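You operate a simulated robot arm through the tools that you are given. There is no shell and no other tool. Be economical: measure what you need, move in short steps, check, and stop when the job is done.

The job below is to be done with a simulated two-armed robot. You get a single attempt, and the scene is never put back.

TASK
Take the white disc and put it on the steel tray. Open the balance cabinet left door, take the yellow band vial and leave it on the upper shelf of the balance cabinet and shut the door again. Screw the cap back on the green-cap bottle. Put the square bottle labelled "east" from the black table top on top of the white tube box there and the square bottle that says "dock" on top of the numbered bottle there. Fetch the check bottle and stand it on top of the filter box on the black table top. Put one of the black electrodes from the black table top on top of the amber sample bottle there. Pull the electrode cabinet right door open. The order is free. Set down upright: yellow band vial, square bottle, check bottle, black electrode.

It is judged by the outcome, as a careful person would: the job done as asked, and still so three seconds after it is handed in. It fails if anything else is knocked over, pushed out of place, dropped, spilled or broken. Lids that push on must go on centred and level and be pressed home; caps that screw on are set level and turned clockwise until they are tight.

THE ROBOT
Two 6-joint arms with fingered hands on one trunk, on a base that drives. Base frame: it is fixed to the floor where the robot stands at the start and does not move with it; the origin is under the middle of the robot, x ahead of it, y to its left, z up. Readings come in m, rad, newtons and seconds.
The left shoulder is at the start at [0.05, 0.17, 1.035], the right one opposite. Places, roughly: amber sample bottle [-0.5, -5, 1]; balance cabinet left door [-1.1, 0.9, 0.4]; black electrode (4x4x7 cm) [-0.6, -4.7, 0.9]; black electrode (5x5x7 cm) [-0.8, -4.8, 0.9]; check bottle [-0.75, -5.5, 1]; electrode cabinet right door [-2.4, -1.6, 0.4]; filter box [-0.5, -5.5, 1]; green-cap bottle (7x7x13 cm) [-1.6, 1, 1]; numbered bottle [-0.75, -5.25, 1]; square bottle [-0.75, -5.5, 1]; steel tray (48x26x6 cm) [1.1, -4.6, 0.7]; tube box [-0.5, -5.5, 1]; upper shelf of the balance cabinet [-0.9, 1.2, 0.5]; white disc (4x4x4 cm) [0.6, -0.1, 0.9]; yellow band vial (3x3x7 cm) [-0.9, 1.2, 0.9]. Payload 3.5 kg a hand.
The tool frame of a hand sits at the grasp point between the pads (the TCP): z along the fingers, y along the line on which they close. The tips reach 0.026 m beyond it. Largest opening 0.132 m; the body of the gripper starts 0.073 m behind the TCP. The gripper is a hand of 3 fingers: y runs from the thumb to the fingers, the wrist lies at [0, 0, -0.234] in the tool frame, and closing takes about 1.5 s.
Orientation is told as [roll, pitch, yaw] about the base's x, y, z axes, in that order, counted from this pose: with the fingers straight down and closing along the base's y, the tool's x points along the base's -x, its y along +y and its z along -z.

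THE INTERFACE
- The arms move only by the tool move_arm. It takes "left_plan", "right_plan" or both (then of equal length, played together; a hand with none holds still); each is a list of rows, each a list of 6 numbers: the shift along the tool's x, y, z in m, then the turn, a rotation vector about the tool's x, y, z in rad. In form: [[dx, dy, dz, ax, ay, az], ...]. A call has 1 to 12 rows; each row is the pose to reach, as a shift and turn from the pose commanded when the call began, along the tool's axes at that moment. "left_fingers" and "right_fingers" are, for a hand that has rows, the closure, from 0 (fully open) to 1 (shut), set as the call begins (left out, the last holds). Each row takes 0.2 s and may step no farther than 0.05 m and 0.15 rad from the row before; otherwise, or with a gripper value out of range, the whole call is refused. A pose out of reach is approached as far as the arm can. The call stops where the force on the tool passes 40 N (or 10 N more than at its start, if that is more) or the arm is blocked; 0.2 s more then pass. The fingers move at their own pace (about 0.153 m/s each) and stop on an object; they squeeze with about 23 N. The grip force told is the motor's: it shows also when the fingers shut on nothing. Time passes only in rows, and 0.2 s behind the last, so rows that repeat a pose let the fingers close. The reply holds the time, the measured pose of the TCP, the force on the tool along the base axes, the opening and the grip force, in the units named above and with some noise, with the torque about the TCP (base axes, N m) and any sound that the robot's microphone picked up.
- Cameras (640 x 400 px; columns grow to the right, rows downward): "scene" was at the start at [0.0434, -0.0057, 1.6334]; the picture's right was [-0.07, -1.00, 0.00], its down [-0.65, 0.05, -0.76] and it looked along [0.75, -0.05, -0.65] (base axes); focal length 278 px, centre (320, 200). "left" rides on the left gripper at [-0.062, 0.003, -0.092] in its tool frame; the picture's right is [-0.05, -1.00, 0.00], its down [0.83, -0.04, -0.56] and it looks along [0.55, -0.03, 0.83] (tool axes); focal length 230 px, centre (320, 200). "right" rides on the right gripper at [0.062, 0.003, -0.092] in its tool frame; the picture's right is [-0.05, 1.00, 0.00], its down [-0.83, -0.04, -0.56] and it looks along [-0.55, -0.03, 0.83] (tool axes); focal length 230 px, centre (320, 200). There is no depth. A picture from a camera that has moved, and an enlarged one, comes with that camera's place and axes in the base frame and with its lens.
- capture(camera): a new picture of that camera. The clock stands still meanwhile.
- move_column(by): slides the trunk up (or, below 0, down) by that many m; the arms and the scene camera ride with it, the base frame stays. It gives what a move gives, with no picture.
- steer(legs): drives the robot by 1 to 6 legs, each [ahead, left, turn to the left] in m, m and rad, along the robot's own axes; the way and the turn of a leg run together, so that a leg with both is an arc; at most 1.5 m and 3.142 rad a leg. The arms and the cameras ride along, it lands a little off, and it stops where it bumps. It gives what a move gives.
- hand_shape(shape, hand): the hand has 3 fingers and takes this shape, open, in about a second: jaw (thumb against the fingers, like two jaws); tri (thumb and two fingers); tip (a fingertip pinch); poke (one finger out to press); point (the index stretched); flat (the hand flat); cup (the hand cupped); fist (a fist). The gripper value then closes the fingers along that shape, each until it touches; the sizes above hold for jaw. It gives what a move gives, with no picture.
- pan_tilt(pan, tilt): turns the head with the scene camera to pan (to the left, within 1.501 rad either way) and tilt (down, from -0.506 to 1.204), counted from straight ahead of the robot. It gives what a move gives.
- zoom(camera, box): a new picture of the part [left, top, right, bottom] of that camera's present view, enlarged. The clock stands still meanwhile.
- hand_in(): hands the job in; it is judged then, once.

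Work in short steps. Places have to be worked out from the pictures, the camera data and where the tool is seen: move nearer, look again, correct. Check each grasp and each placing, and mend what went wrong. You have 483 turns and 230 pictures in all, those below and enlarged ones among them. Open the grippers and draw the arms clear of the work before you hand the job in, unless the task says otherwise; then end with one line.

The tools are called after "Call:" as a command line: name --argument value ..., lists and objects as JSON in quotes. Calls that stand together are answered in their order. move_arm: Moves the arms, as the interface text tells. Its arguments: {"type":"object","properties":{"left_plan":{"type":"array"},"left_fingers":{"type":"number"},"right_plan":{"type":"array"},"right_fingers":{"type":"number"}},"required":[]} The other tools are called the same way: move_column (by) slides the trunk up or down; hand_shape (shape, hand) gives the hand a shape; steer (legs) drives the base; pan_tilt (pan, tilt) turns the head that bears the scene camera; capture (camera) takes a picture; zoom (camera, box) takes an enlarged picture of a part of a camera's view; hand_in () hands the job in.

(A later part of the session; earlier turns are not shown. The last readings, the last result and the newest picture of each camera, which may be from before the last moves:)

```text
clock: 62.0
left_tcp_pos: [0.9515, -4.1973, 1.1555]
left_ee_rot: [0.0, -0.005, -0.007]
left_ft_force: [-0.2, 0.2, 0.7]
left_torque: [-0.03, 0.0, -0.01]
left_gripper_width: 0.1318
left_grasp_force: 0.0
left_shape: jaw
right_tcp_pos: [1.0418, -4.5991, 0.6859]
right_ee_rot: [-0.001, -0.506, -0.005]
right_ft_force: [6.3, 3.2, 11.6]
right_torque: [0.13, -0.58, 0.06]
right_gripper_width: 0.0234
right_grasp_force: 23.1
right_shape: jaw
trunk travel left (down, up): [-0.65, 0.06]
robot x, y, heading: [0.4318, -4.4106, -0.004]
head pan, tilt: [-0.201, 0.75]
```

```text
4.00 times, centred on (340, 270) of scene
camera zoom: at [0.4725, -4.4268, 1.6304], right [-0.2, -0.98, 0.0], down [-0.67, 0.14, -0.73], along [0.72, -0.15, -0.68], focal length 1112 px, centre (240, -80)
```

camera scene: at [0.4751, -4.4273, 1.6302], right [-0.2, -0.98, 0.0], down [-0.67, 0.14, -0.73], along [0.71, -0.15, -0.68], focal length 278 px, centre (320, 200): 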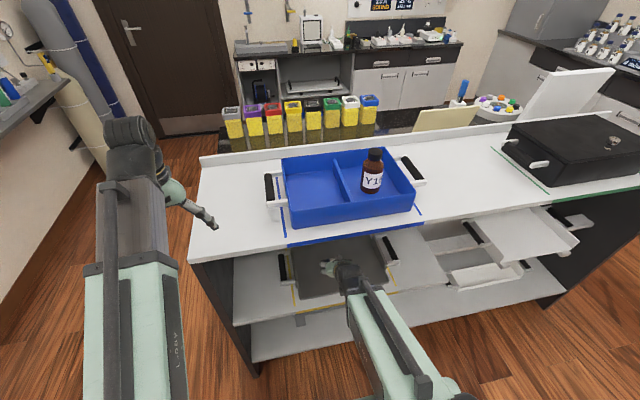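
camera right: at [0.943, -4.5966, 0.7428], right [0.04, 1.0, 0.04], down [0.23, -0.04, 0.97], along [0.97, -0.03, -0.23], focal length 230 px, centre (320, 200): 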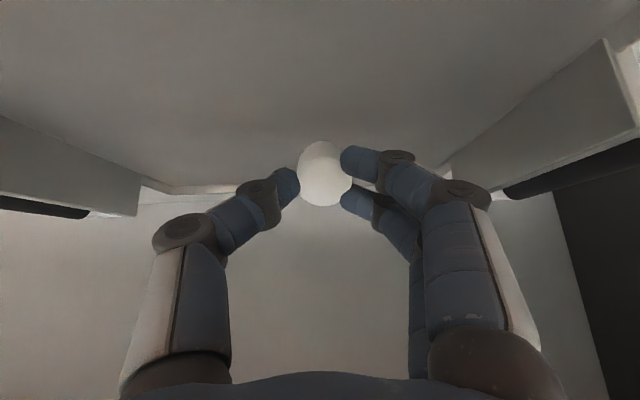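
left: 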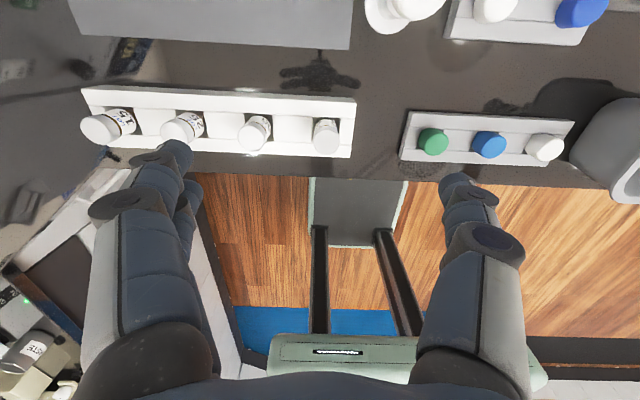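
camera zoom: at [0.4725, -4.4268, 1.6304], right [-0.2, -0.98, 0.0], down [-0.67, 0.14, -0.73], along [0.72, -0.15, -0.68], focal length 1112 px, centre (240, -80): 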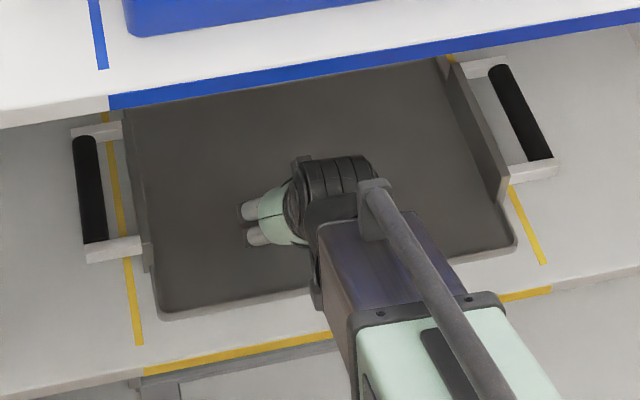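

The disc has pivoted in the grip and now leans. I'll lift, move back, then drag lightly forward on the tray so that friction turns it upright.

Call:
move_arm --right_plan '[[0.018, 0, -0.0191, 0, 0, 0], [0.0219, 0, -0.0121, 0, 0, 0], [0.0132, 0, -0.0064, 0, 0, 0], [0.0049, 0, -0.0003, 0, 0, 0], [-0.0034, 0, 0.0058, 0, 0, 0], [-0.0116, 0, 0.012, 0, 0, 0]]'

Call:
zoom --camera "right" --box '[220, 100, 420, 240]'

```text
clock: 63.4
left_tcp_pos: [0.9495, -4.1962, 1.158]
left_ee_rot: [0.0, -0.008, -0.005]
left_ft_force: [-1.5, -0.4, -0.4]
left_torque: [0.01, 0.04, -0.04]
left_gripper_width: 0.1321
left_grasp_force: 0.1
left_shape: jaw
right_tcp_pos: [1.0573, -4.599, 0.6834]
right_ee_rot: [-0.003, -0.51, -0.006]
right_ft_force: [-13.6, 0.2, 33.8]
right_torque: [0.24, 0.25, 0.06]
right_gripper_width: 0.0253
right_grasp_force: 23.3
right_shape: jaw
trunk travel left (down, up): [-0.65, 0.06]
robot x, y, heading: [0.4317, -4.4106, -0.005]
head pan, tilt: [-0.201, 0.75]
```

```text
2.86 times, centred on (320, 170) of right
camera zoom: at [0.9585, -4.5957, 0.7341], right [0.05, 1.0, 0.02], down [0.45, -0.04, 0.89], along [0.89, -0.03, -0.45], focal length 657 px, centre (320, 286)
```

zoom: 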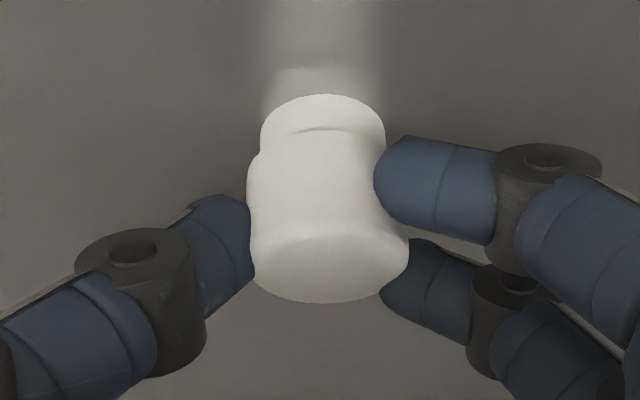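

The disc now stands level on the tray. I'll relax the press and open.

Call:
move_arm --right_plan '[[0.0, 0, -0.002, 0, 0, 0], [0.0, 0, -0.002, 0, 0, 0]]'

Call:
move_arm --right_plan '[[0.0, 0, 0, 0, 0, 0], [0.0, 0, 0, 0, 0, 0], [0.0, 0, 0, 0, 0, 0], [0.0, 0, 0, 0, 0, 0]]' --right_fingers 0.4

Call:
capture --camera "right"

```text
clock: 64.0
left_tcp_pos: [0.95, -4.1969, 1.1555]
left_ee_rot: [-0.001, -0.007, -0.006]
left_ft_force: [0.0, -0.6, -0.3]
left_torque: [-0.02, -0.01, 0.0]
left_gripper_width: 0.1319
left_grasp_force: 0.0
left_shape: jaw
right_tcp_pos: [1.0577, -4.5988, 0.6843]
right_ee_rot: [-0.002, -0.508, -0.004]
right_ft_force: [-5.1, 1.2, 27.3]
right_torque: [0.22, 0.15, 0.0]
right_gripper_width: 0.0251
right_grasp_force: 23.1
right_shape: jaw
trunk travel left (down, up): [-0.65, 0.06]
robot x, y, heading: [0.4311, -4.4125, -0.006]
head pan, tilt: [-0.201, 0.75]
```

```text
clock: 65.0
left_tcp_pos: [0.9525, -4.1979, 1.1554]
left_ee_rot: [0.001, -0.005, -0.004]
left_ft_force: [0.1, -0.2, 0.4]
left_torque: [-0.01, 0.01, -0.02]
left_gripper_width: 0.1319
left_grasp_force: 0.1
left_shape: jaw
right_tcp_pos: [1.0561, -4.6003, 0.6822]
right_ee_rot: [0.0, -0.506, -0.005]
right_ft_force: [-0.1, 0.3, 0.0]
right_torque: [0.02, -0.02, 0.0]
right_gripper_width: 0.0787
right_grasp_force: 0.1
right_shape: jaw
trunk travel left (down, up): [-0.65, 0.06]
robot x, y, heading: [0.4313, -4.4101, -0.009]
head pan, tilt: [-0.201, 0.75]
```

```text
198 pictures are left
camera right: at [0.9587, -4.5963, 0.7332], right [0.05, 1.0, 0.02], down [0.46, -0.05, 0.89], along [0.89, -0.03, -0.46], focal length 230 px, centre (320, 200)
```

right: 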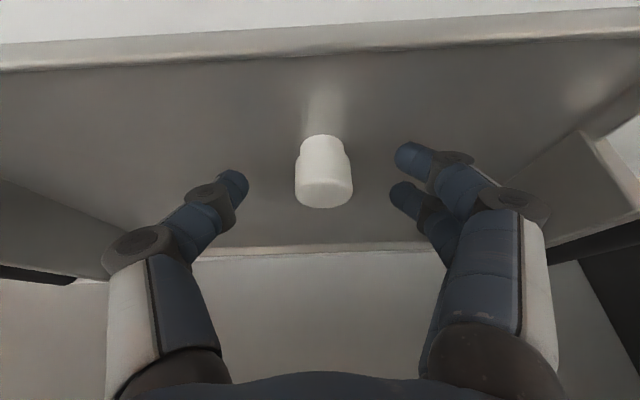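

The disc stands alone on the tray. I'll pull the hand back out between the fingers and reverse the base.

Call:
move_arm --right_plan '[[0.0225, 0, -0.021, 0, 0, 0], [0.045, 0, -0.042, 0, 0, 0], [0.0675, 0, -0.063, 0, 0, 0], [0.09, 0, -0.084, 0, 0, 0]]'

Call:
steer --legs '[[-0.25, 0, 0]]'

Call:
capture --camera "right"

```text
clock: 66.0
left_tcp_pos: [0.9521, -4.1978, 1.155]
left_ee_rot: [-0.001, -0.006, -0.005]
left_ft_force: [-0.1, -0.2, -0.4]
left_torque: [-0.01, 0.0, 0.03]
left_gripper_width: 0.132
left_grasp_force: 0.1
left_shape: jaw
right_tcp_pos: [0.9379, -4.5973, 0.7132]
right_ee_rot: [0.0, -0.506, -0.005]
right_ft_force: [-0.2, -0.1, 0.3]
right_torque: [-0.01, -0.04, -0.01]
right_gripper_width: 0.0786
right_grasp_force: 0.1
right_shape: jaw
trunk travel left (down, up): [-0.65, 0.06]
robot x, y, heading: [0.4311, -4.4108, -0.005]
head pan, tilt: [-0.201, 0.75]
```

```text
clock: 67.8
left_tcp_pos: [0.7031, -4.1976, 1.1552]
left_ee_rot: [0.001, -0.006, -0.005]
left_ft_force: [-0.4, 0.2, -0.7]
left_torque: [-0.01, -0.01, -0.01]
left_gripper_width: 0.1319
left_grasp_force: 0.1
left_shape: jaw
right_tcp_pos: [0.688, -4.5975, 0.7126]
right_ee_rot: [0.001, -0.506, -0.006]
right_ft_force: [0.0, 0.3, 0.8]
right_torque: [-0.01, 0.01, 0.01]
right_gripper_width: 0.079
right_grasp_force: 0.1
right_shape: jaw
trunk travel left (down, up): [-0.65, 0.06]
robot x, y, heading: [0.1847, -4.4077, -0.005]
head pan, tilt: [-0.201, 0.75]
```

```text
197 pictures are left
camera right: at [0.5899, -4.5942, 0.7637], right [0.05, 1.0, 0.02], down [0.46, -0.05, 0.89], along [0.89, -0.03, -0.46], focal length 230 px, centre (320, 200)
```

right: 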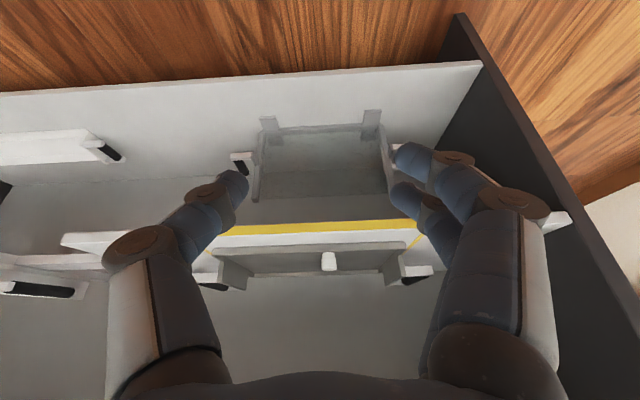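

The disc is standing on the tray. I'll raise the right arm upright and then turn round to face the island.

Call:
move_arm --right_plan '[[-0.022, 0, -0.04, 0, 0.06, 0], [-0.045, 0, -0.08, 0, 0.12, 0], [-0.068, 0, -0.12, 0, 0.18, 0], [-0.09, 0, -0.16, 0, 0.25, 0], [-0.113, 0, -0.2, 0, 0.31, 0], [-0.135, 0, -0.24, 0, 0.38, 0], [-0.158, 0, -0.28, 0, 0.44, 0], [-0.18, 0, -0.32, 0, 0.506, 0], [-0.2, 0, -0.36, 0, 0.506, 0]]' --right_fingers 0

Call:
steer --legs '[[0, -0.2, 1.571], [0, 0, 1.571]]'

Call:
pan_tilt --pan 0.0 --tilt 0.7

Call:
capture --camera "scene"

```text
clock: 69.8
left_tcp_pos: [0.7038, -4.198, 1.1542]
left_ee_rot: [0.001, -0.006, -0.005]
left_ft_force: [-0.3, -0.6, -0.2]
left_torque: [-0.04, -0.02, -0.02]
left_gripper_width: 0.132
left_grasp_force: 0.0
left_shape: jaw
right_tcp_pos: [0.69, -4.5979, 1.1236]
right_ee_rot: [-0.001, 0.002, -0.007]
right_ft_force: [-1.0, 0.9, -0.3]
right_torque: [0.01, 0.0, -0.02]
right_gripper_width: 0.1321
right_grasp_force: 0.1
right_shape: jaw
right hand out of reach, approached as far as the arm can: row 1, 2, 3, 4, 5
trunk travel left (down, up): [-0.65, 0.06]
robot x, y, heading: [0.1814, -4.4069, -0.006]
head pan, tilt: [-0.201, 0.75]
```

```text
clock: 77.9
left_tcp_pos: [-0.2097, -4.748, 1.1564]
left_ee_rot: [0.0, -0.005, 3.13]
left_ft_force: [0.2, 0.8, 0.1]
left_torque: [0.02, -0.02, -0.01]
left_gripper_width: 0.1318
left_grasp_force: 0.0
left_shape: jaw
right_tcp_pos: [-0.1943, -4.346, 1.1238]
right_ee_rot: [-0.001, 0.001, 3.13]
right_ft_force: [0.3, 0.5, -0.1]
right_torque: [-0.02, 0.01, 0.01]
right_gripper_width: 0.1318
right_grasp_force: 0.1
right_shape: jaw
trunk travel left (down, up): [-0.65, 0.06]
robot x, y, heading: [0.3118, -4.5341, 3.135]
head pan, tilt: [-0.201, 0.75]
cut short: leg 1
```

```text
clock: 78.6
left_tcp_pos: [-0.2095, -4.7486, 1.1545]
left_ee_rot: [0.001, -0.006, 3.131]
left_ft_force: [-0.2, 0.0, -0.2]
left_torque: [0.02, 0.01, 0.0]
left_gripper_width: 0.132
left_grasp_force: 0.1
left_shape: jaw
right_tcp_pos: [-0.1943, -4.3473, 1.1232]
right_ee_rot: [0.0, 0.001, 3.131]
right_ft_force: [-0.5, 0.1, -0.5]
right_torque: [0.0, -0.01, -0.04]
right_gripper_width: 0.1319
right_grasp_force: 0.2
right_shape: jaw
trunk travel left (down, up): [-0.65, 0.06]
robot x, y, heading: [0.3141, -4.5369, 3.13]
head pan, tilt: [0.0, 0.7]
```

```text
196 pictures are left
camera scene: at [0.2657, -4.5371, 1.6345], right [0.01, 1.0, 0.0], down [0.64, -0.01, -0.76], along [-0.76, 0.01, -0.64], focal length 278 px, centre (320, 200)
```

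scene: 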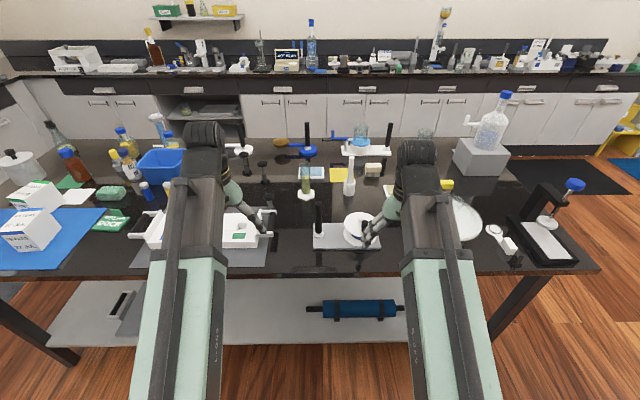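

I'm facing the island, and the boxes are to the left on a blue mat. I'll slide left to y ≈ -5.2 and go a bit closer.

Call:
steer --legs '[[0.1, 0.65, 0]]'

Call:
pan_tilt --pan 0.0 --tilt 0.8

Call:
capture --camera "scene"

Call:
capture --camera "left"

Call:
capture --camera "right"

```text
clock: 82.3
left_tcp_pos: [-0.3146, -5.4013, 1.1548]
left_ee_rot: [0.001, -0.004, 3.134]
left_ft_force: [-0.7, 0.3, 0.0]
left_torque: [0.02, 0.01, -0.02]
left_gripper_width: 0.1319
left_grasp_force: 0.0
left_shape: jaw
right_tcp_pos: [-0.299, -4.9999, 1.1238]
right_ee_rot: [-0.002, 0.001, 3.132]
right_ft_force: [-0.1, -0.4, -0.3]
right_torque: [0.01, 0.02, 0.01]
right_gripper_width: 0.1317
right_grasp_force: 0.1
right_shape: jaw
trunk travel left (down, up): [-0.65, 0.06]
robot x, y, heading: [0.2031, -5.1912, 3.137]
head pan, tilt: [0.0, 0.7]
```

```text
clock: 82.9
left_tcp_pos: [-0.3151, -5.4013, 1.1549]
left_ee_rot: [0.0, -0.005, 3.134]
left_ft_force: [-0.4, -0.5, 0.2]
left_torque: [-0.03, -0.02, 0.03]
left_gripper_width: 0.132
left_grasp_force: 0.2
left_shape: jaw
right_tcp_pos: [-0.3, -4.9981, 1.123]
right_ee_rot: [0.002, 0.001, 3.133]
right_ft_force: [0.2, -0.2, 0.0]
right_torque: [-0.02, 0.0, 0.02]
right_gripper_width: 0.132
right_grasp_force: 0.1
right_shape: jaw
trunk travel left (down, up): [-0.65, 0.06]
robot x, y, heading: [0.2061, -5.1893, 3.136]
head pan, tilt: [0.0, 0.799]
```

```text
195 pictures are left
camera scene: at [0.1645, -5.1882, 1.6263], right [0.01, 1.0, 0.0], down [0.72, -0.01, -0.7], along [-0.7, 0.01, -0.72], focal length 278 px, centre (320, 200)
```

scene: 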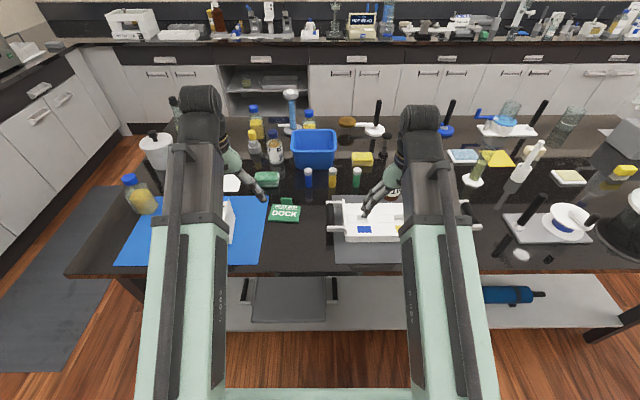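

```text
194 pictures are left
camera left: at [-0.3748, -5.4013, 1.2474], right [-0.04, 1.0, 0.0], down [0.83, 0.04, 0.55], along [0.55, 0.02, -0.83], focal length 230 px, centre (320, 200)
```

left: 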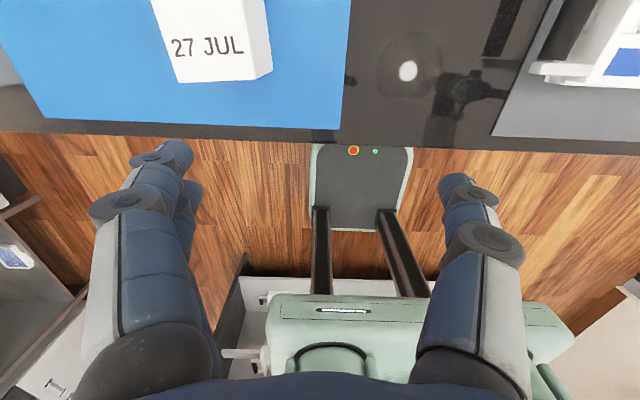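

```text
193 pictures are left
camera right: at [-0.2384, -5.0029, 1.216], right [-0.06, -1.0, 0.0], down [-0.83, 0.05, 0.55], along [-0.55, 0.03, -0.83], focal length 230 px, centre (320, 200)
```

right: 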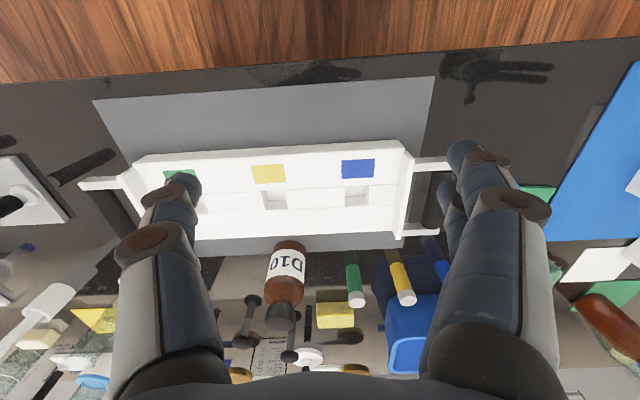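

I'll zoom on the regions to identify the boxes, the square bottles and the electrodes.

Call:
zoom --camera "scene" --box '[110, 80, 340, 270]'

Call:
zoom --camera "scene" --box '[320, 90, 520, 260]'

```text
2.11 times, centred on (225, 175) of scene
camera zoom: at [0.1645, -5.1882, 1.6263], right [0.01, 1.0, 0.0], down [0.72, -0.01, -0.7], along [-0.7, 0.01, -0.72], focal length 585 px, centre (520, 253)
```

zoom: 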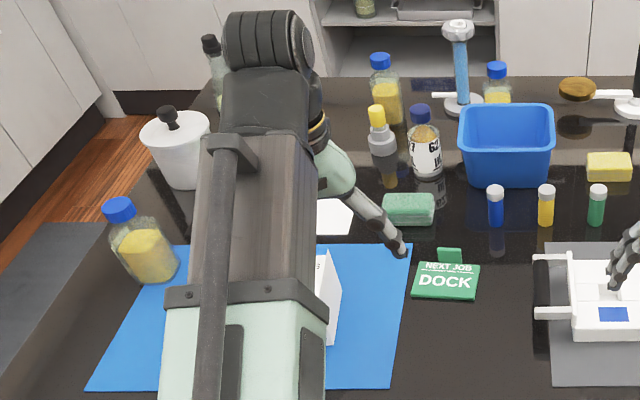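

```text
2.35 times, centred on (420, 175) of scene
camera zoom: at [0.1645, -5.1882, 1.6263], right [0.01, 1.0, 0.0], down [0.72, -0.01, -0.7], along [-0.7, 0.01, -0.72], focal length 654 px, centre (85, 259)
```

zoom: 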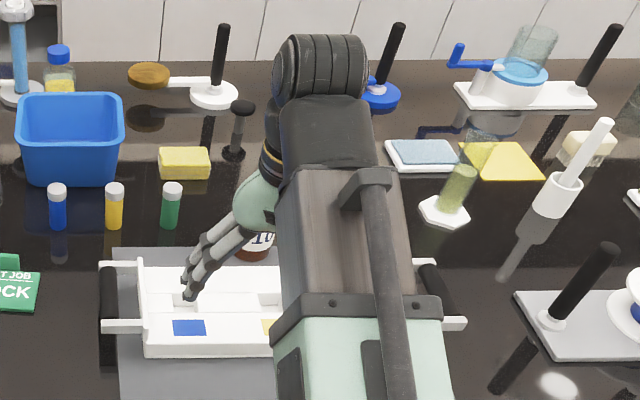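

The arms block the view, so I'll slide left 0.33 m to put the blue mat between them.

Call:
steer --legs '[[0, 0.33, 0]]'

Call:
capture --camera "scene"

Call:
zoom --camera "scene" --box '[200, 80, 440, 270]'

```text
clock: 85.1
left_tcp_pos: [-0.3184, -5.7292, 1.1542]
left_ee_rot: [0.0, -0.004, 3.133]
left_ft_force: [-0.1, -0.2, 0.2]
left_torque: [0.02, 0.01, -0.01]
left_gripper_width: 0.1318
left_grasp_force: 0.0
left_shape: jaw
right_tcp_pos: [-0.3027, -5.3261, 1.1232]
right_ee_rot: [-0.003, 0.001, 3.131]
right_ft_force: [0.3, 0.3, -0.2]
right_torque: [0.01, 0.01, 0.02]
right_gripper_width: 0.132
right_grasp_force: 0.1
right_shape: jaw
trunk travel left (down, up): [-0.65, 0.06]
robot x, y, heading: [0.2012, -5.5179, 3.137]
head pan, tilt: [0.0, 0.799]
```

```text
190 pictures are left
camera scene: at [0.1616, -5.5169, 1.6263], right [0.01, 1.0, 0.0], down [0.72, -0.01, -0.7], along [-0.7, 0.01, -0.72], focal length 278 px, centre (320, 200)
```

scene: 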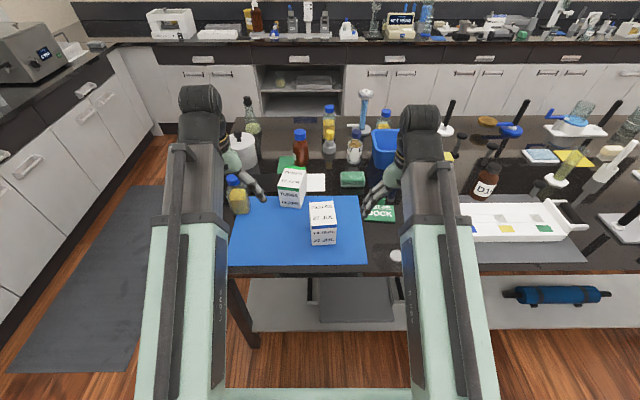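

```text
2.11 times, centred on (320, 175) of scene
camera zoom: at [0.1616, -5.5169, 1.6263], right [0.01, 1.0, 0.0], down [0.72, -0.01, -0.7], along [-0.7, 0.01, -0.72], focal length 585 px, centre (320, 253)
```

zoom: 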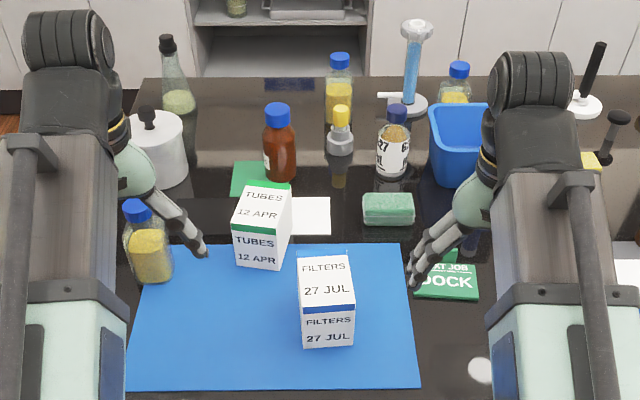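

I'll zoom in on the bottles to read their labels.

Call:
zoom --camera "scene" --box '[275, 85, 375, 175]'

Call:
zoom --camera "scene" --box '[210, 85, 310, 225]'

Call:
zoom --camera "scene" --box '[430, 90, 560, 210]'

```text
4.44 times, centred on (325, 130) of scene
camera zoom: at [0.1616, -5.5169, 1.6263], right [0.01, 1.0, 0.0], down [0.72, -0.01, -0.7], along [-0.7, 0.01, -0.72], focal length 1236 px, centre (298, 511)
```

zoom: 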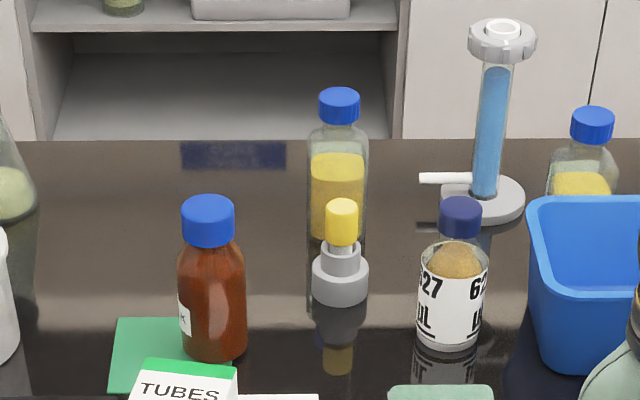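

```text
2.86 times, centred on (260, 155) of scene
camera zoom: at [0.1616, -5.5169, 1.6263], right [0.01, 1.0, 0.0], down [0.72, -0.01, -0.7], along [-0.7, 0.01, -0.72], focal length 794 px, centre (491, 329)
```

zoom: 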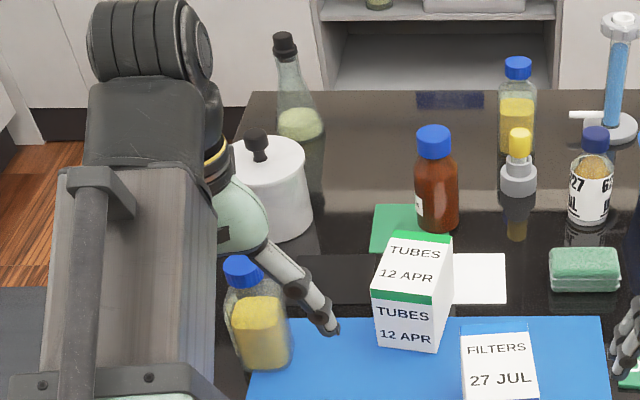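

```text
3.33 times, centred on (495, 150) of scene
camera zoom: at [0.1616, -5.5169, 1.6263], right [0.01, 1.0, 0.0], down [0.72, -0.01, -0.7], along [-0.7, 0.01, -0.72], focal length 927 px, centre (-263, 367)
```

zoom: 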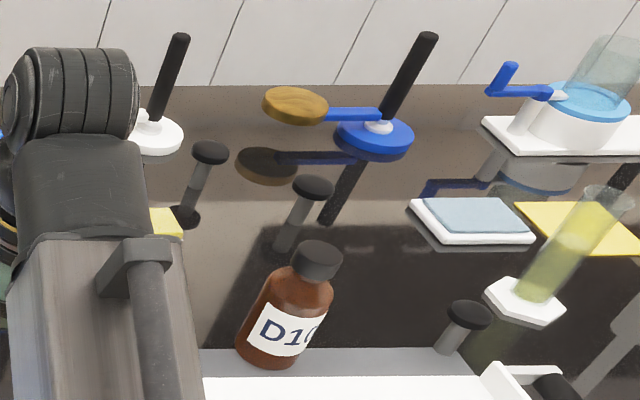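

Three square bottles have their labels facing away, and the check bottle is probably the brown one, labelled "…K". I'll drive around the south end to the other side of the island.

Call:
steer --legs '[[0, 0.85, 0], [1.0, 0, 0], [0.95, 0, 0], [0, -0.75, 0]]'

Call:
capture --camera "scene"

```text
clock: 102.6
left_tcp_pos: [-2.2738, -5.7994, 1.1543]
left_ee_rot: [0.002, -0.006, 3.135]
left_ft_force: [0.4, 1.1, -0.1]
left_torque: [-0.01, -0.03, 0.0]
left_gripper_width: 0.1323
left_grasp_force: 0.1
left_shape: jaw
right_tcp_pos: [-2.2599, -5.3991, 1.1224]
right_ee_rot: [0.0, 0.002, 3.135]
right_ft_force: [-0.3, 0.7, 0.6]
right_torque: [-0.03, -0.02, 0.01]
right_gripper_width: 0.1319
right_grasp_force: 0.0
right_shape: jaw
trunk travel left (down, up): [-0.65, 0.06]
robot x, y, heading: [-1.7502, -5.5855, 3.134]
head pan, tilt: [0.0, 0.799]
```

```text
185 pictures are left
camera scene: at [-1.7951, -5.5864, 1.6263], right [0.01, 1.0, 0.0], down [0.72, -0.01, -0.7], along [-0.7, 0.0, -0.72], focal length 278 px, centre (320, 200)
```

scene: 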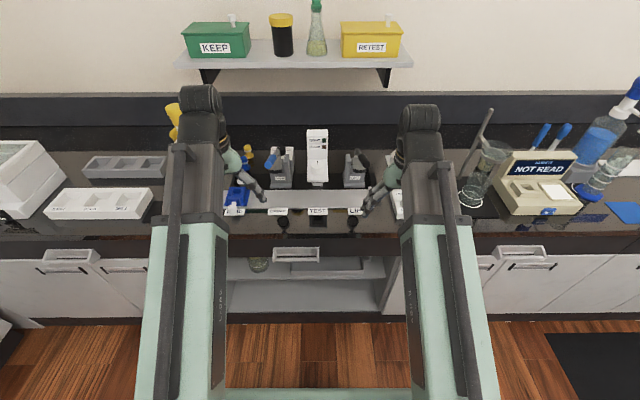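

I'll turn around in place to face the island from this side.

Call:
steer --legs '[[-0.08, 0, 0], [0, 0, -1.571], [0, 0, -1.571]]'

Call:
capture --camera "scene"

Call:
zoom --camera "scene" --box '[210, 120, 430, 280]'

```text
clock: 111.3
left_tcp_pos: [-1.1542, -5.3738, 1.1558]
left_ee_rot: [0.0, -0.005, -0.004]
left_ft_force: [-0.4, 0.0, -0.2]
left_torque: [0.01, 0.0, 0.0]
left_gripper_width: 0.1316
left_grasp_force: 0.0
left_shape: jaw
right_tcp_pos: [-1.1673, -5.7753, 1.1228]
right_ee_rot: [0.001, 0.002, -0.004]
right_ft_force: [0.9, 0.0, -0.3]
right_torque: [-0.01, 0.01, 0.0]
right_gripper_width: 0.132
right_grasp_force: 0.1
right_shape: jaw
trunk travel left (down, up): [-0.65, 0.06]
robot x, y, heading: [-1.675, -5.5879, -0.002]
head pan, tilt: [0.0, 0.799]
```

```text
184 pictures are left
camera scene: at [-1.6339, -5.5881, 1.6263], right [0.0, -1.0, 0.0], down [-0.72, 0.0, -0.7], along [0.7, 0.0, -0.72], focal length 278 px, centre (320, 200)
```

scene: 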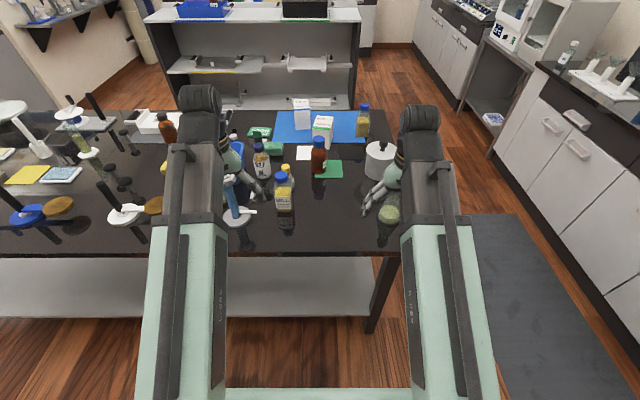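

```text
2.50 times, centred on (320, 200) of scene
camera zoom: at [-1.6339, -5.5881, 1.6263], right [0.0, -1.0, 0.0], down [-0.72, 0.0, -0.7], along [0.7, 0.0, -0.72], focal length 695 px, centre (320, 200)
```

zoom: 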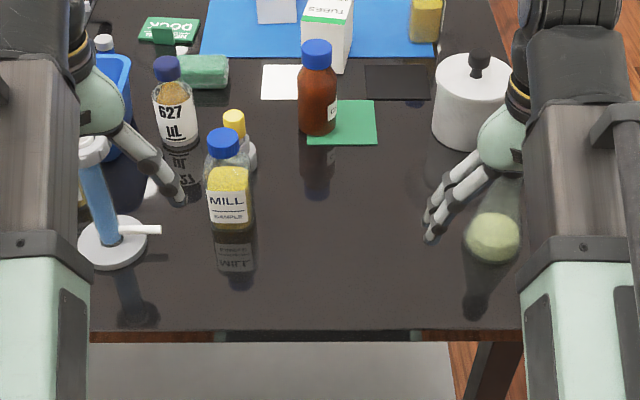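

The near bottle reads "MILL", so it's a decoy. I'll zoom on the one at the far right, then slide left to read the other.

Call:
zoom --camera "scene" --box '[300, 95, 390, 170]'

Call:
steer --legs '[[0, 0.33, 0]]'

Call:
capture --camera "scene"

Call:
zoom --camera "scene" --box '[220, 110, 440, 270]'

```text
5.33 times, centred on (345, 132) of scene
camera zoom: at [-1.6339, -5.5881, 1.6263], right [0.0, -1.0, 0.0], down [-0.72, 0.0, -0.7], along [0.7, 0.0, -0.72], focal length 1483 px, centre (187, 560)
```

zoom: 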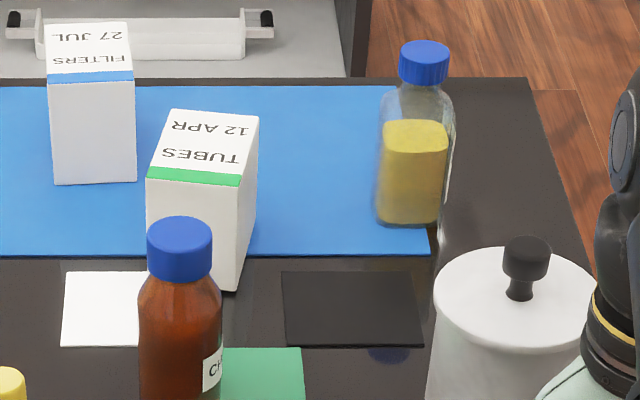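

```text
clock: 113.5
left_tcp_pos: [-1.1534, -5.041, 1.1547]
left_ee_rot: [0.0, -0.006, -0.003]
left_ft_force: [-0.2, -0.7, 0.3]
left_torque: [0.01, -0.01, 0.02]
left_gripper_width: 0.1321
left_grasp_force: 0.1
left_shape: jaw
right_tcp_pos: [-1.1659, -5.4434, 1.1234]
right_ee_rot: [-0.001, 0.002, -0.005]
right_ft_force: [0.5, 0.3, -0.2]
right_torque: [-0.02, 0.01, -0.02]
right_gripper_width: 0.132
right_grasp_force: 0.1
right_shape: jaw
trunk travel left (down, up): [-0.65, 0.06]
robot x, y, heading: [-1.6713, -5.2575, -0.001]
head pan, tilt: [0.0, 0.799]
```

```text
181 pictures are left
camera scene: at [-1.6331, -5.2552, 1.6263], right [0.0, -1.0, 0.0], down [-0.72, 0.0, -0.7], along [0.7, 0.0, -0.72], focal length 278 px, centre (320, 200)
```

scene: 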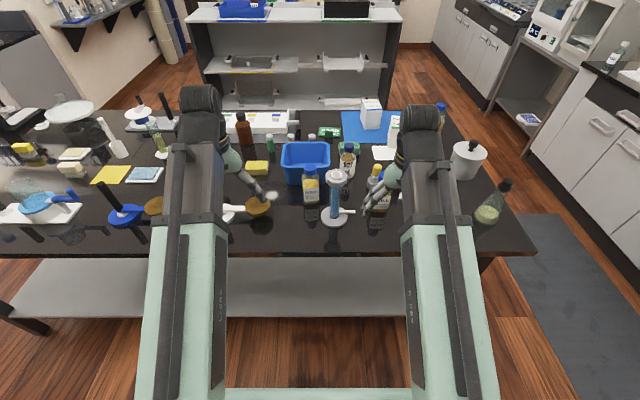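

```text
2.50 times, centred on (330, 190) of scene
camera zoom: at [-1.6331, -5.2552, 1.6263], right [0.0, -1.0, 0.0], down [-0.72, 0.0, -0.7], along [0.7, 0.0, -0.72], focal length 695 px, centre (295, 225)
```

zoom: 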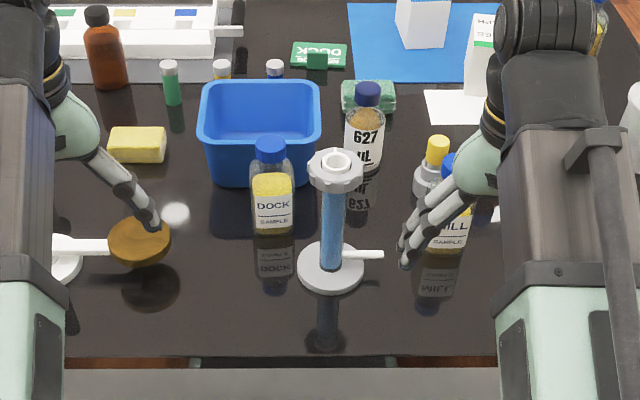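

DOCK stands at about (-0.885, -5.22) and the 627 bottle at about (-0.74, -5.37). I'll place the robot so that the left hand reaches both.

Call:
steer --legs '[[0, -0.22, 0], [0.21, 0, 0]]'

Call:
pan_tilt --pan 0.25 --tilt 0.9

Call:
capture --camera "scene"

Call:
capture --camera "left"

```text
clock: 116.4
left_tcp_pos: [-0.9441, -5.2663, 1.154]
left_ee_rot: [0.0, -0.003, -0.003]
left_ft_force: [0.0, 0.4, -0.1]
left_torque: [0.02, 0.03, 0.01]
left_gripper_width: 0.1322
left_grasp_force: 0.1
left_shape: jaw
right_tcp_pos: [-0.9558, -5.6684, 1.1223]
right_ee_rot: [0.001, 0.002, -0.004]
right_ft_force: [0.0, -0.2, -0.2]
right_torque: [-0.02, 0.02, 0.0]
right_gripper_width: 0.1319
right_grasp_force: 0.1
right_shape: jaw
trunk travel left (down, up): [-0.65, 0.06]
robot x, y, heading: [-1.4633, -5.4772, -0.004]
head pan, tilt: [0.0, 0.799]
```

```text
clock: 117.2
left_tcp_pos: [-0.9442, -5.2673, 1.1543]
left_ee_rot: [0.0, -0.007, -0.004]
left_ft_force: [0.1, -0.9, 0.1]
left_torque: [0.03, 0.03, 0.03]
left_gripper_width: 0.1316
left_grasp_force: 0.1
left_shape: jaw
right_tcp_pos: [-0.956, -5.6685, 1.1233]
right_ee_rot: [-0.001, 0.002, -0.005]
right_ft_force: [-1.1, 0.0, -0.2]
right_torque: [0.01, 0.02, 0.02]
right_gripper_width: 0.132
right_grasp_force: 0.1
right_shape: jaw
trunk travel left (down, up): [-0.65, 0.06]
robot x, y, heading: [-1.4644, -5.4827, -0.009]
head pan, tilt: [0.25, 0.901]
```

```text
179 pictures are left
camera scene: at [-1.431, -5.4631, 1.6184], right [0.24, -0.97, 0.0], down [-0.76, -0.19, -0.62], along [0.6, 0.15, -0.78], focal length 278 px, centre (320, 200)
```

scene: 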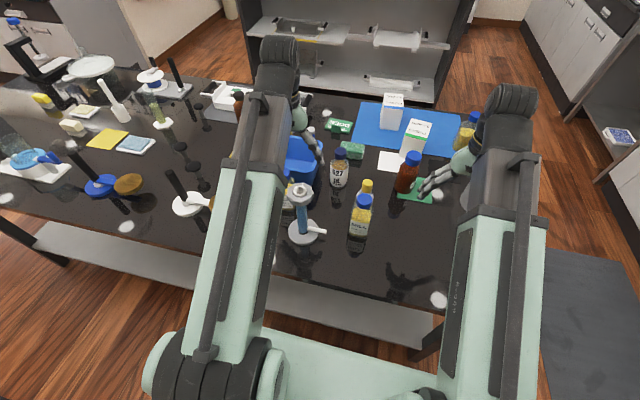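

```text
178 pictures are left
camera left: at [-0.8826, -5.2629, 1.2473], right [0.05, -1.0, 0.0], down [-0.83, -0.04, 0.55], along [-0.55, -0.03, -0.83], focal length 230 px, centre (320, 200)
```

left: 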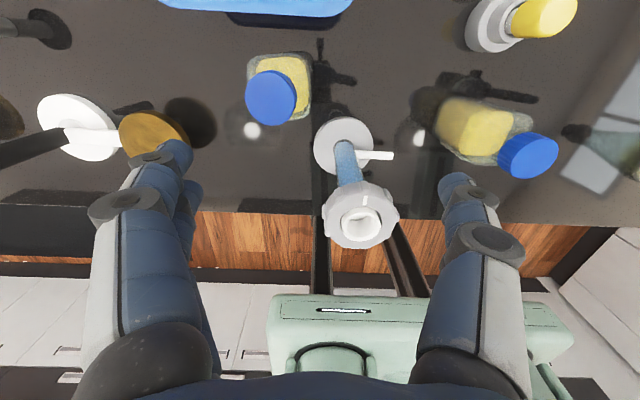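

DOCK is at about (-0.922, -5.221), near the tall cylinder. I'll move over it at height and then look again.

Call:
move_arm --left_plan '[[-0.011, 0.023, 0, 0, 0, 0], [-0.022, 0.046, 0, 0, 0, 0], [-0.022, 0.046, 0.03, 0, 0, 0], [-0.022, 0.046, 0.06, 0, 0, 0]]'

Call:
capture --camera "left"

Call:
zoom --camera "scene" --box '[220, 100, 420, 260]'

```text
clock: 118.2
left_tcp_pos: [-0.9223, -5.2201, 1.0954]
left_ee_rot: [0.0, -0.005, -0.002]
left_ft_force: [-0.1, 0.0, -0.1]
left_torque: [0.0, 0.01, 0.01]
left_gripper_width: 0.1319
left_grasp_force: 0.0
left_shape: jaw
right_tcp_pos: [-0.957, -5.6679, 1.1232]
right_ee_rot: [-0.001, 0.002, -0.003]
right_ft_force: [0.4, -0.3, -0.7]
right_torque: [-0.01, 0.01, -0.01]
right_gripper_width: 0.1319
right_grasp_force: 0.3
right_shape: jaw
trunk travel left (down, up): [-0.65, 0.06]
robot x, y, heading: [-1.4636, -5.482, -0.003]
head pan, tilt: [0.25, 0.901]
```

```text
177 pictures are left
camera left: at [-0.8602, -5.2164, 1.187], right [0.05, -1.0, 0.0], down [-0.83, -0.04, 0.55], along [-0.55, -0.03, -0.83], focal length 230 px, centre (320, 200)
```

left: 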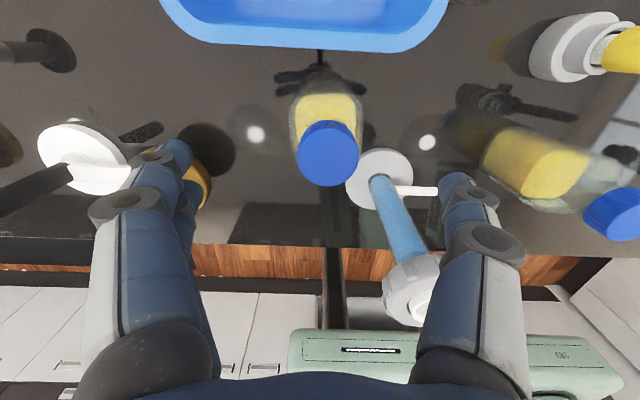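

```text
2.50 times, centred on (320, 180) of scene
camera zoom: at [-1.4311, -5.4629, 1.6184], right [0.24, -0.97, 0.0], down [-0.76, -0.19, -0.62], along [0.6, 0.15, -0.78], focal length 695 px, centre (320, 250)
```

zoom: 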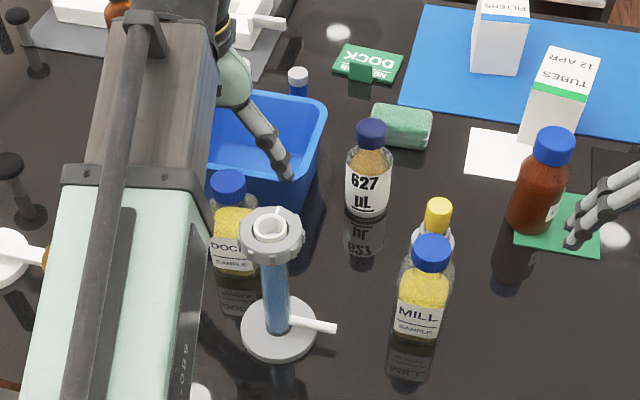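

It's aligned to within a few mm. I'll narrow the fingers to about 9 cm and descend to the upper body of the bottle.

Call:
move_arm --left_plan '[[0, -0.005, 0.0, 0, 0, 0], [0, -0.005, 0.03, 0, 0, 0], [0, -0.005, 0.06, 0, 0, 0], [0, -0.005, 0.09, 0, 0, 0], [0, -0.005, 0.117, 0, 0, 0]]' --left_fingers 0.32

Call:
capture --camera "left"

```text
clock: 119.4
left_tcp_pos: [-0.9219, -5.2257, 0.9774]
left_ee_rot: [0.0, -0.008, -0.001]
left_ft_force: [-0.9, 0.4, -0.5]
left_torque: [-0.03, 0.01, -0.01]
left_gripper_width: 0.0903
left_grasp_force: 0.1
left_shape: jaw
right_tcp_pos: [-0.9571, -5.6693, 1.1235]
right_ee_rot: [0.0, 0.003, -0.005]
right_ft_force: [0.1, -0.2, 0.3]
right_torque: [0.04, 0.0, -0.01]
right_gripper_width: 0.1322
right_grasp_force: 0.1
right_shape: jaw
trunk travel left (down, up): [-0.65, 0.06]
robot x, y, heading: [-1.4651, -5.482, -0.005]
head pan, tilt: [0.25, 0.901]
```

```text
175 pictures are left
camera left: at [-0.8602, -5.2215, 1.0698], right [0.05, -1.0, 0.0], down [-0.83, -0.04, 0.55], along [-0.55, -0.03, -0.83], focal length 230 px, centre (320, 200)
```

left: 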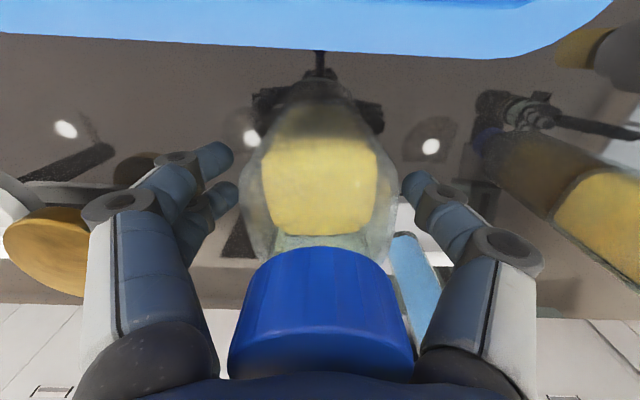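

The fingers straddle the bottle shoulder evenly. I'll close.

Call:
move_arm --left_plan '[[0, 0, 0, 0, 0, 0], [0, 0, 0, 0, 0, 0], [0, 0, 0, 0, 0, 0], [0, 0, 0, 0, 0, 0], [0, 0, 0, 0, 0, 0]]' --left_fingers 1

Call:
move_arm --left_plan '[[0, 0, -0.01, 0, 0, 0], [0, 0, -0.025, 0, 0, 0]]'

Call:
capture --camera "left"

```text
clock: 120.6
left_tcp_pos: [-0.9223, -5.2252, 0.9765]
left_ee_rot: [-0.001, -0.005, -0.003]
left_ft_force: [0.6, 0.6, -0.2]
left_torque: [0.02, 0.0, -0.01]
left_gripper_width: 0.0562
left_grasp_force: 23.2
left_shape: jaw
right_tcp_pos: [-0.9554, -5.6691, 1.124]
right_ee_rot: [-0.001, 0.004, -0.005]
right_ft_force: [0.6, -0.2, 0.3]
right_torque: [-0.01, 0.03, 0.05]
right_gripper_width: 0.1317
right_grasp_force: 0.0
right_shape: jaw
trunk travel left (down, up): [-0.65, 0.06]
robot x, y, heading: [-1.4642, -5.4817, 0.003]
head pan, tilt: [0.25, 0.901]
```

```text
clock: 121.2
left_tcp_pos: [-0.9227, -5.2255, 1.0024]
left_ee_rot: [-0.001, -0.005, -0.002]
left_ft_force: [0.1, -0.3, -3.8]
left_torque: [0.01, 0.03, 0.01]
left_gripper_width: 0.0561
left_grasp_force: 23.5
left_shape: jaw
right_tcp_pos: [-0.9566, -5.669, 1.1233]
right_ee_rot: [0.0, 0.001, -0.004]
right_ft_force: [-0.7, -0.3, -0.1]
right_torque: [-0.04, -0.03, -0.02]
right_gripper_width: 0.1317
right_grasp_force: 0.1
right_shape: jaw
trunk travel left (down, up): [-0.65, 0.06]
robot x, y, heading: [-1.4646, -5.4815, 0.001]
head pan, tilt: [0.25, 0.901]
```

```text
174 pictures are left
camera left: at [-0.8598, -5.2216, 1.0948], right [0.05, -1.0, 0.0], down [-0.83, -0.04, 0.55], along [-0.55, -0.03, -0.83], focal length 230 px, centre (320, 200)
```

left: 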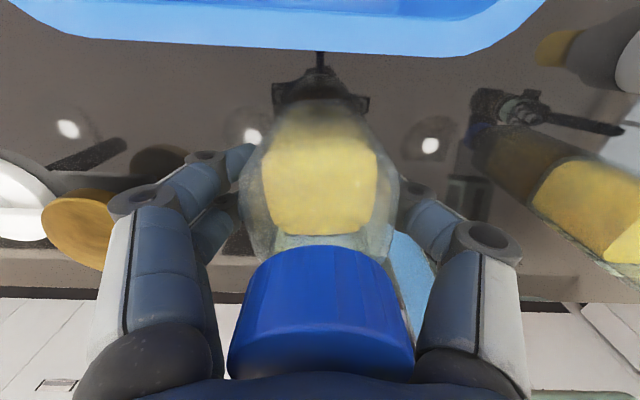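

DOCK is held (about 0.4 kg). I'll lift it high and carry it over the 627 bottle, which I estimate at (-0.764, -5.363).

Call:
move_arm --left_plan '[[0, 0, -0.045, 0, 0, 0], [0, 0, -0.09, 0, 0, 0], [0, 0, -0.135, 0, 0, 0], [0, 0, -0.18, 0, 0, 0], [-0.04, -0.02, -0.18, 0, 0, 0], [-0.08, -0.05, -0.18, 0, 0, 0], [-0.11, -0.08, -0.18, 0, 0, 0], [-0.14, -0.11, -0.18, 0, 0, 0], [-0.158, -0.138, -0.18, 0, 0, 0], [-0.158, -0.138, -0.18, 0, 0, 0]]'

Call:
capture --camera "scene"

Call:
capture --camera "left"

Call:
capture --camera "right"

```text
clock: 123.4
left_tcp_pos: [-0.7652, -5.3636, 1.1827]
left_ee_rot: [0.001, -0.007, -0.003]
left_ft_force: [0.4, 0.0, -3.4]
left_torque: [0.02, 0.0, 0.01]
left_gripper_width: 0.0558
left_grasp_force: 22.9
left_shape: jaw
left hand out of reach, approached as far as the arm can: row 4
right_tcp_pos: [-0.9561, -5.6676, 1.1235]
right_ee_rot: [0.001, 0.002, -0.003]
right_ft_force: [-0.3, -0.1, 0.1]
right_torque: [0.01, -0.02, -0.01]
right_gripper_width: 0.1317
right_grasp_force: 0.1
right_shape: jaw
trunk travel left (down, up): [-0.65, 0.06]
robot x, y, heading: [-1.4604, -5.4832, -0.003]
head pan, tilt: [0.25, 0.901]
```

```text
173 pictures are left
camera scene: at [-1.431, -5.4627, 1.6184], right [0.24, -0.97, 0.0], down [-0.76, -0.19, -0.62], along [0.6, 0.15, -0.78], focal length 278 px, centre (320, 200)
```

scene: 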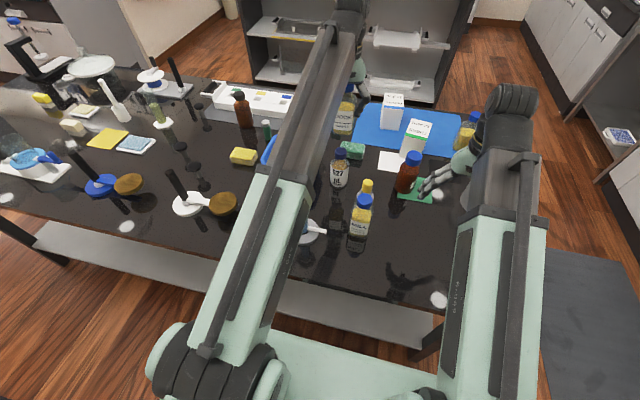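

```text
172 pictures are left
camera left: at [-0.7033, -5.3594, 1.2761], right [0.05, -1.0, 0.0], down [-0.83, -0.04, 0.55], along [-0.55, -0.03, -0.84], focal length 230 px, centre (320, 200)
```

left: 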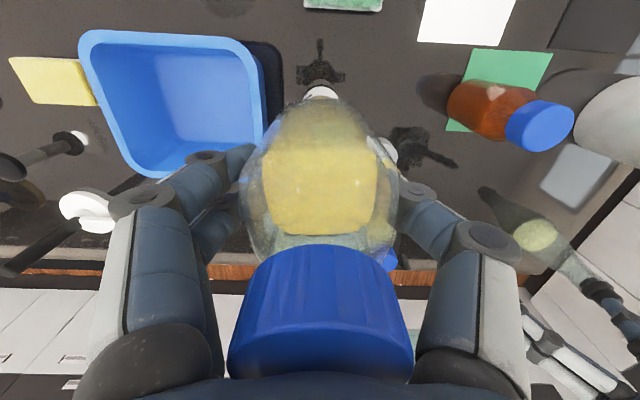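

```text
171 pictures are left
camera right: at [-1.0178, -5.6657, 1.2159], right [0.05, 1.0, 0.0], down [0.83, -0.04, 0.55], along [0.55, -0.03, -0.83], focal length 230 px, centre (320, 200)
```

right: 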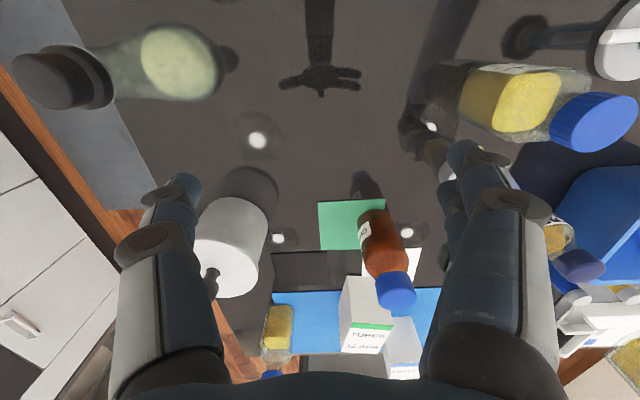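

The scene camera sees both bottles. I'll zoom to measure their alignment.

Call:
zoom --camera "scene" --box '[300, 80, 390, 195]'

```text
3.48 times, centred on (345, 138) of scene
camera zoom: at [-1.431, -5.4627, 1.6184], right [0.24, -0.97, 0.0], down [-0.76, -0.19, -0.62], along [0.6, 0.15, -0.78], focal length 967 px, centre (233, 417)
```

zoom: 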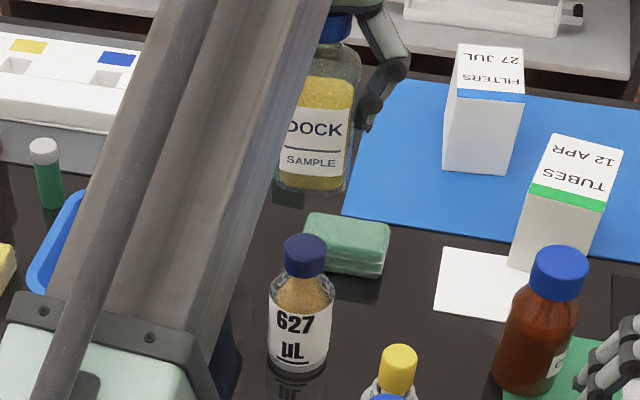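

I need a better fix on the 627 bottle. I'll move the right hand nearer so that its camera sees the bottle clear of the fingers.

Call:
move_arm --right_plan '[[0.015, 0.04, 0, 0, 0, 0], [0.03, 0.08, 0, 0, 0, 0], [0.06, 0.12, 0, 0, 0, 0]]' --right_fingers 0.5

Call:
capture --camera "right"

```text
clock: 124.2
left_tcp_pos: [-0.7656, -5.363, 1.1831]
left_ee_rot: [0.0, -0.008, -0.002]
left_ft_force: [0.4, 0.5, -3.4]
left_torque: [-0.02, 0.02, 0.02]
left_gripper_width: 0.056
left_grasp_force: 23.0
left_shape: jaw
right_tcp_pos: [-1.0165, -5.5489, 1.1247]
right_ee_rot: [-0.002, 0.0, -0.003]
right_ft_force: [0.1, 0.5, 0.3]
right_torque: [0.01, -0.02, -0.01]
right_gripper_width: 0.0668
right_grasp_force: 0.1
right_shape: jaw
trunk travel left (down, up): [-0.65, 0.06]
robot x, y, heading: [-1.4638, -5.4796, -0.002]
head pan, tilt: [0.25, 0.901]
```

```text
169 pictures are left
camera right: at [-1.0782, -5.5454, 1.2168], right [0.06, 1.0, 0.0], down [0.83, -0.05, 0.55], along [0.55, -0.03, -0.83], focal length 230 px, centre (320, 200)
```

right: 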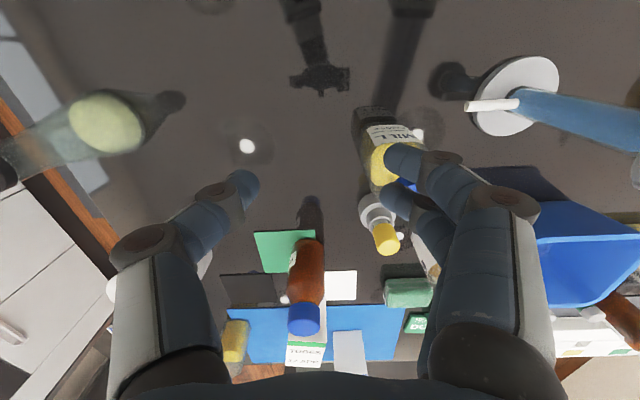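

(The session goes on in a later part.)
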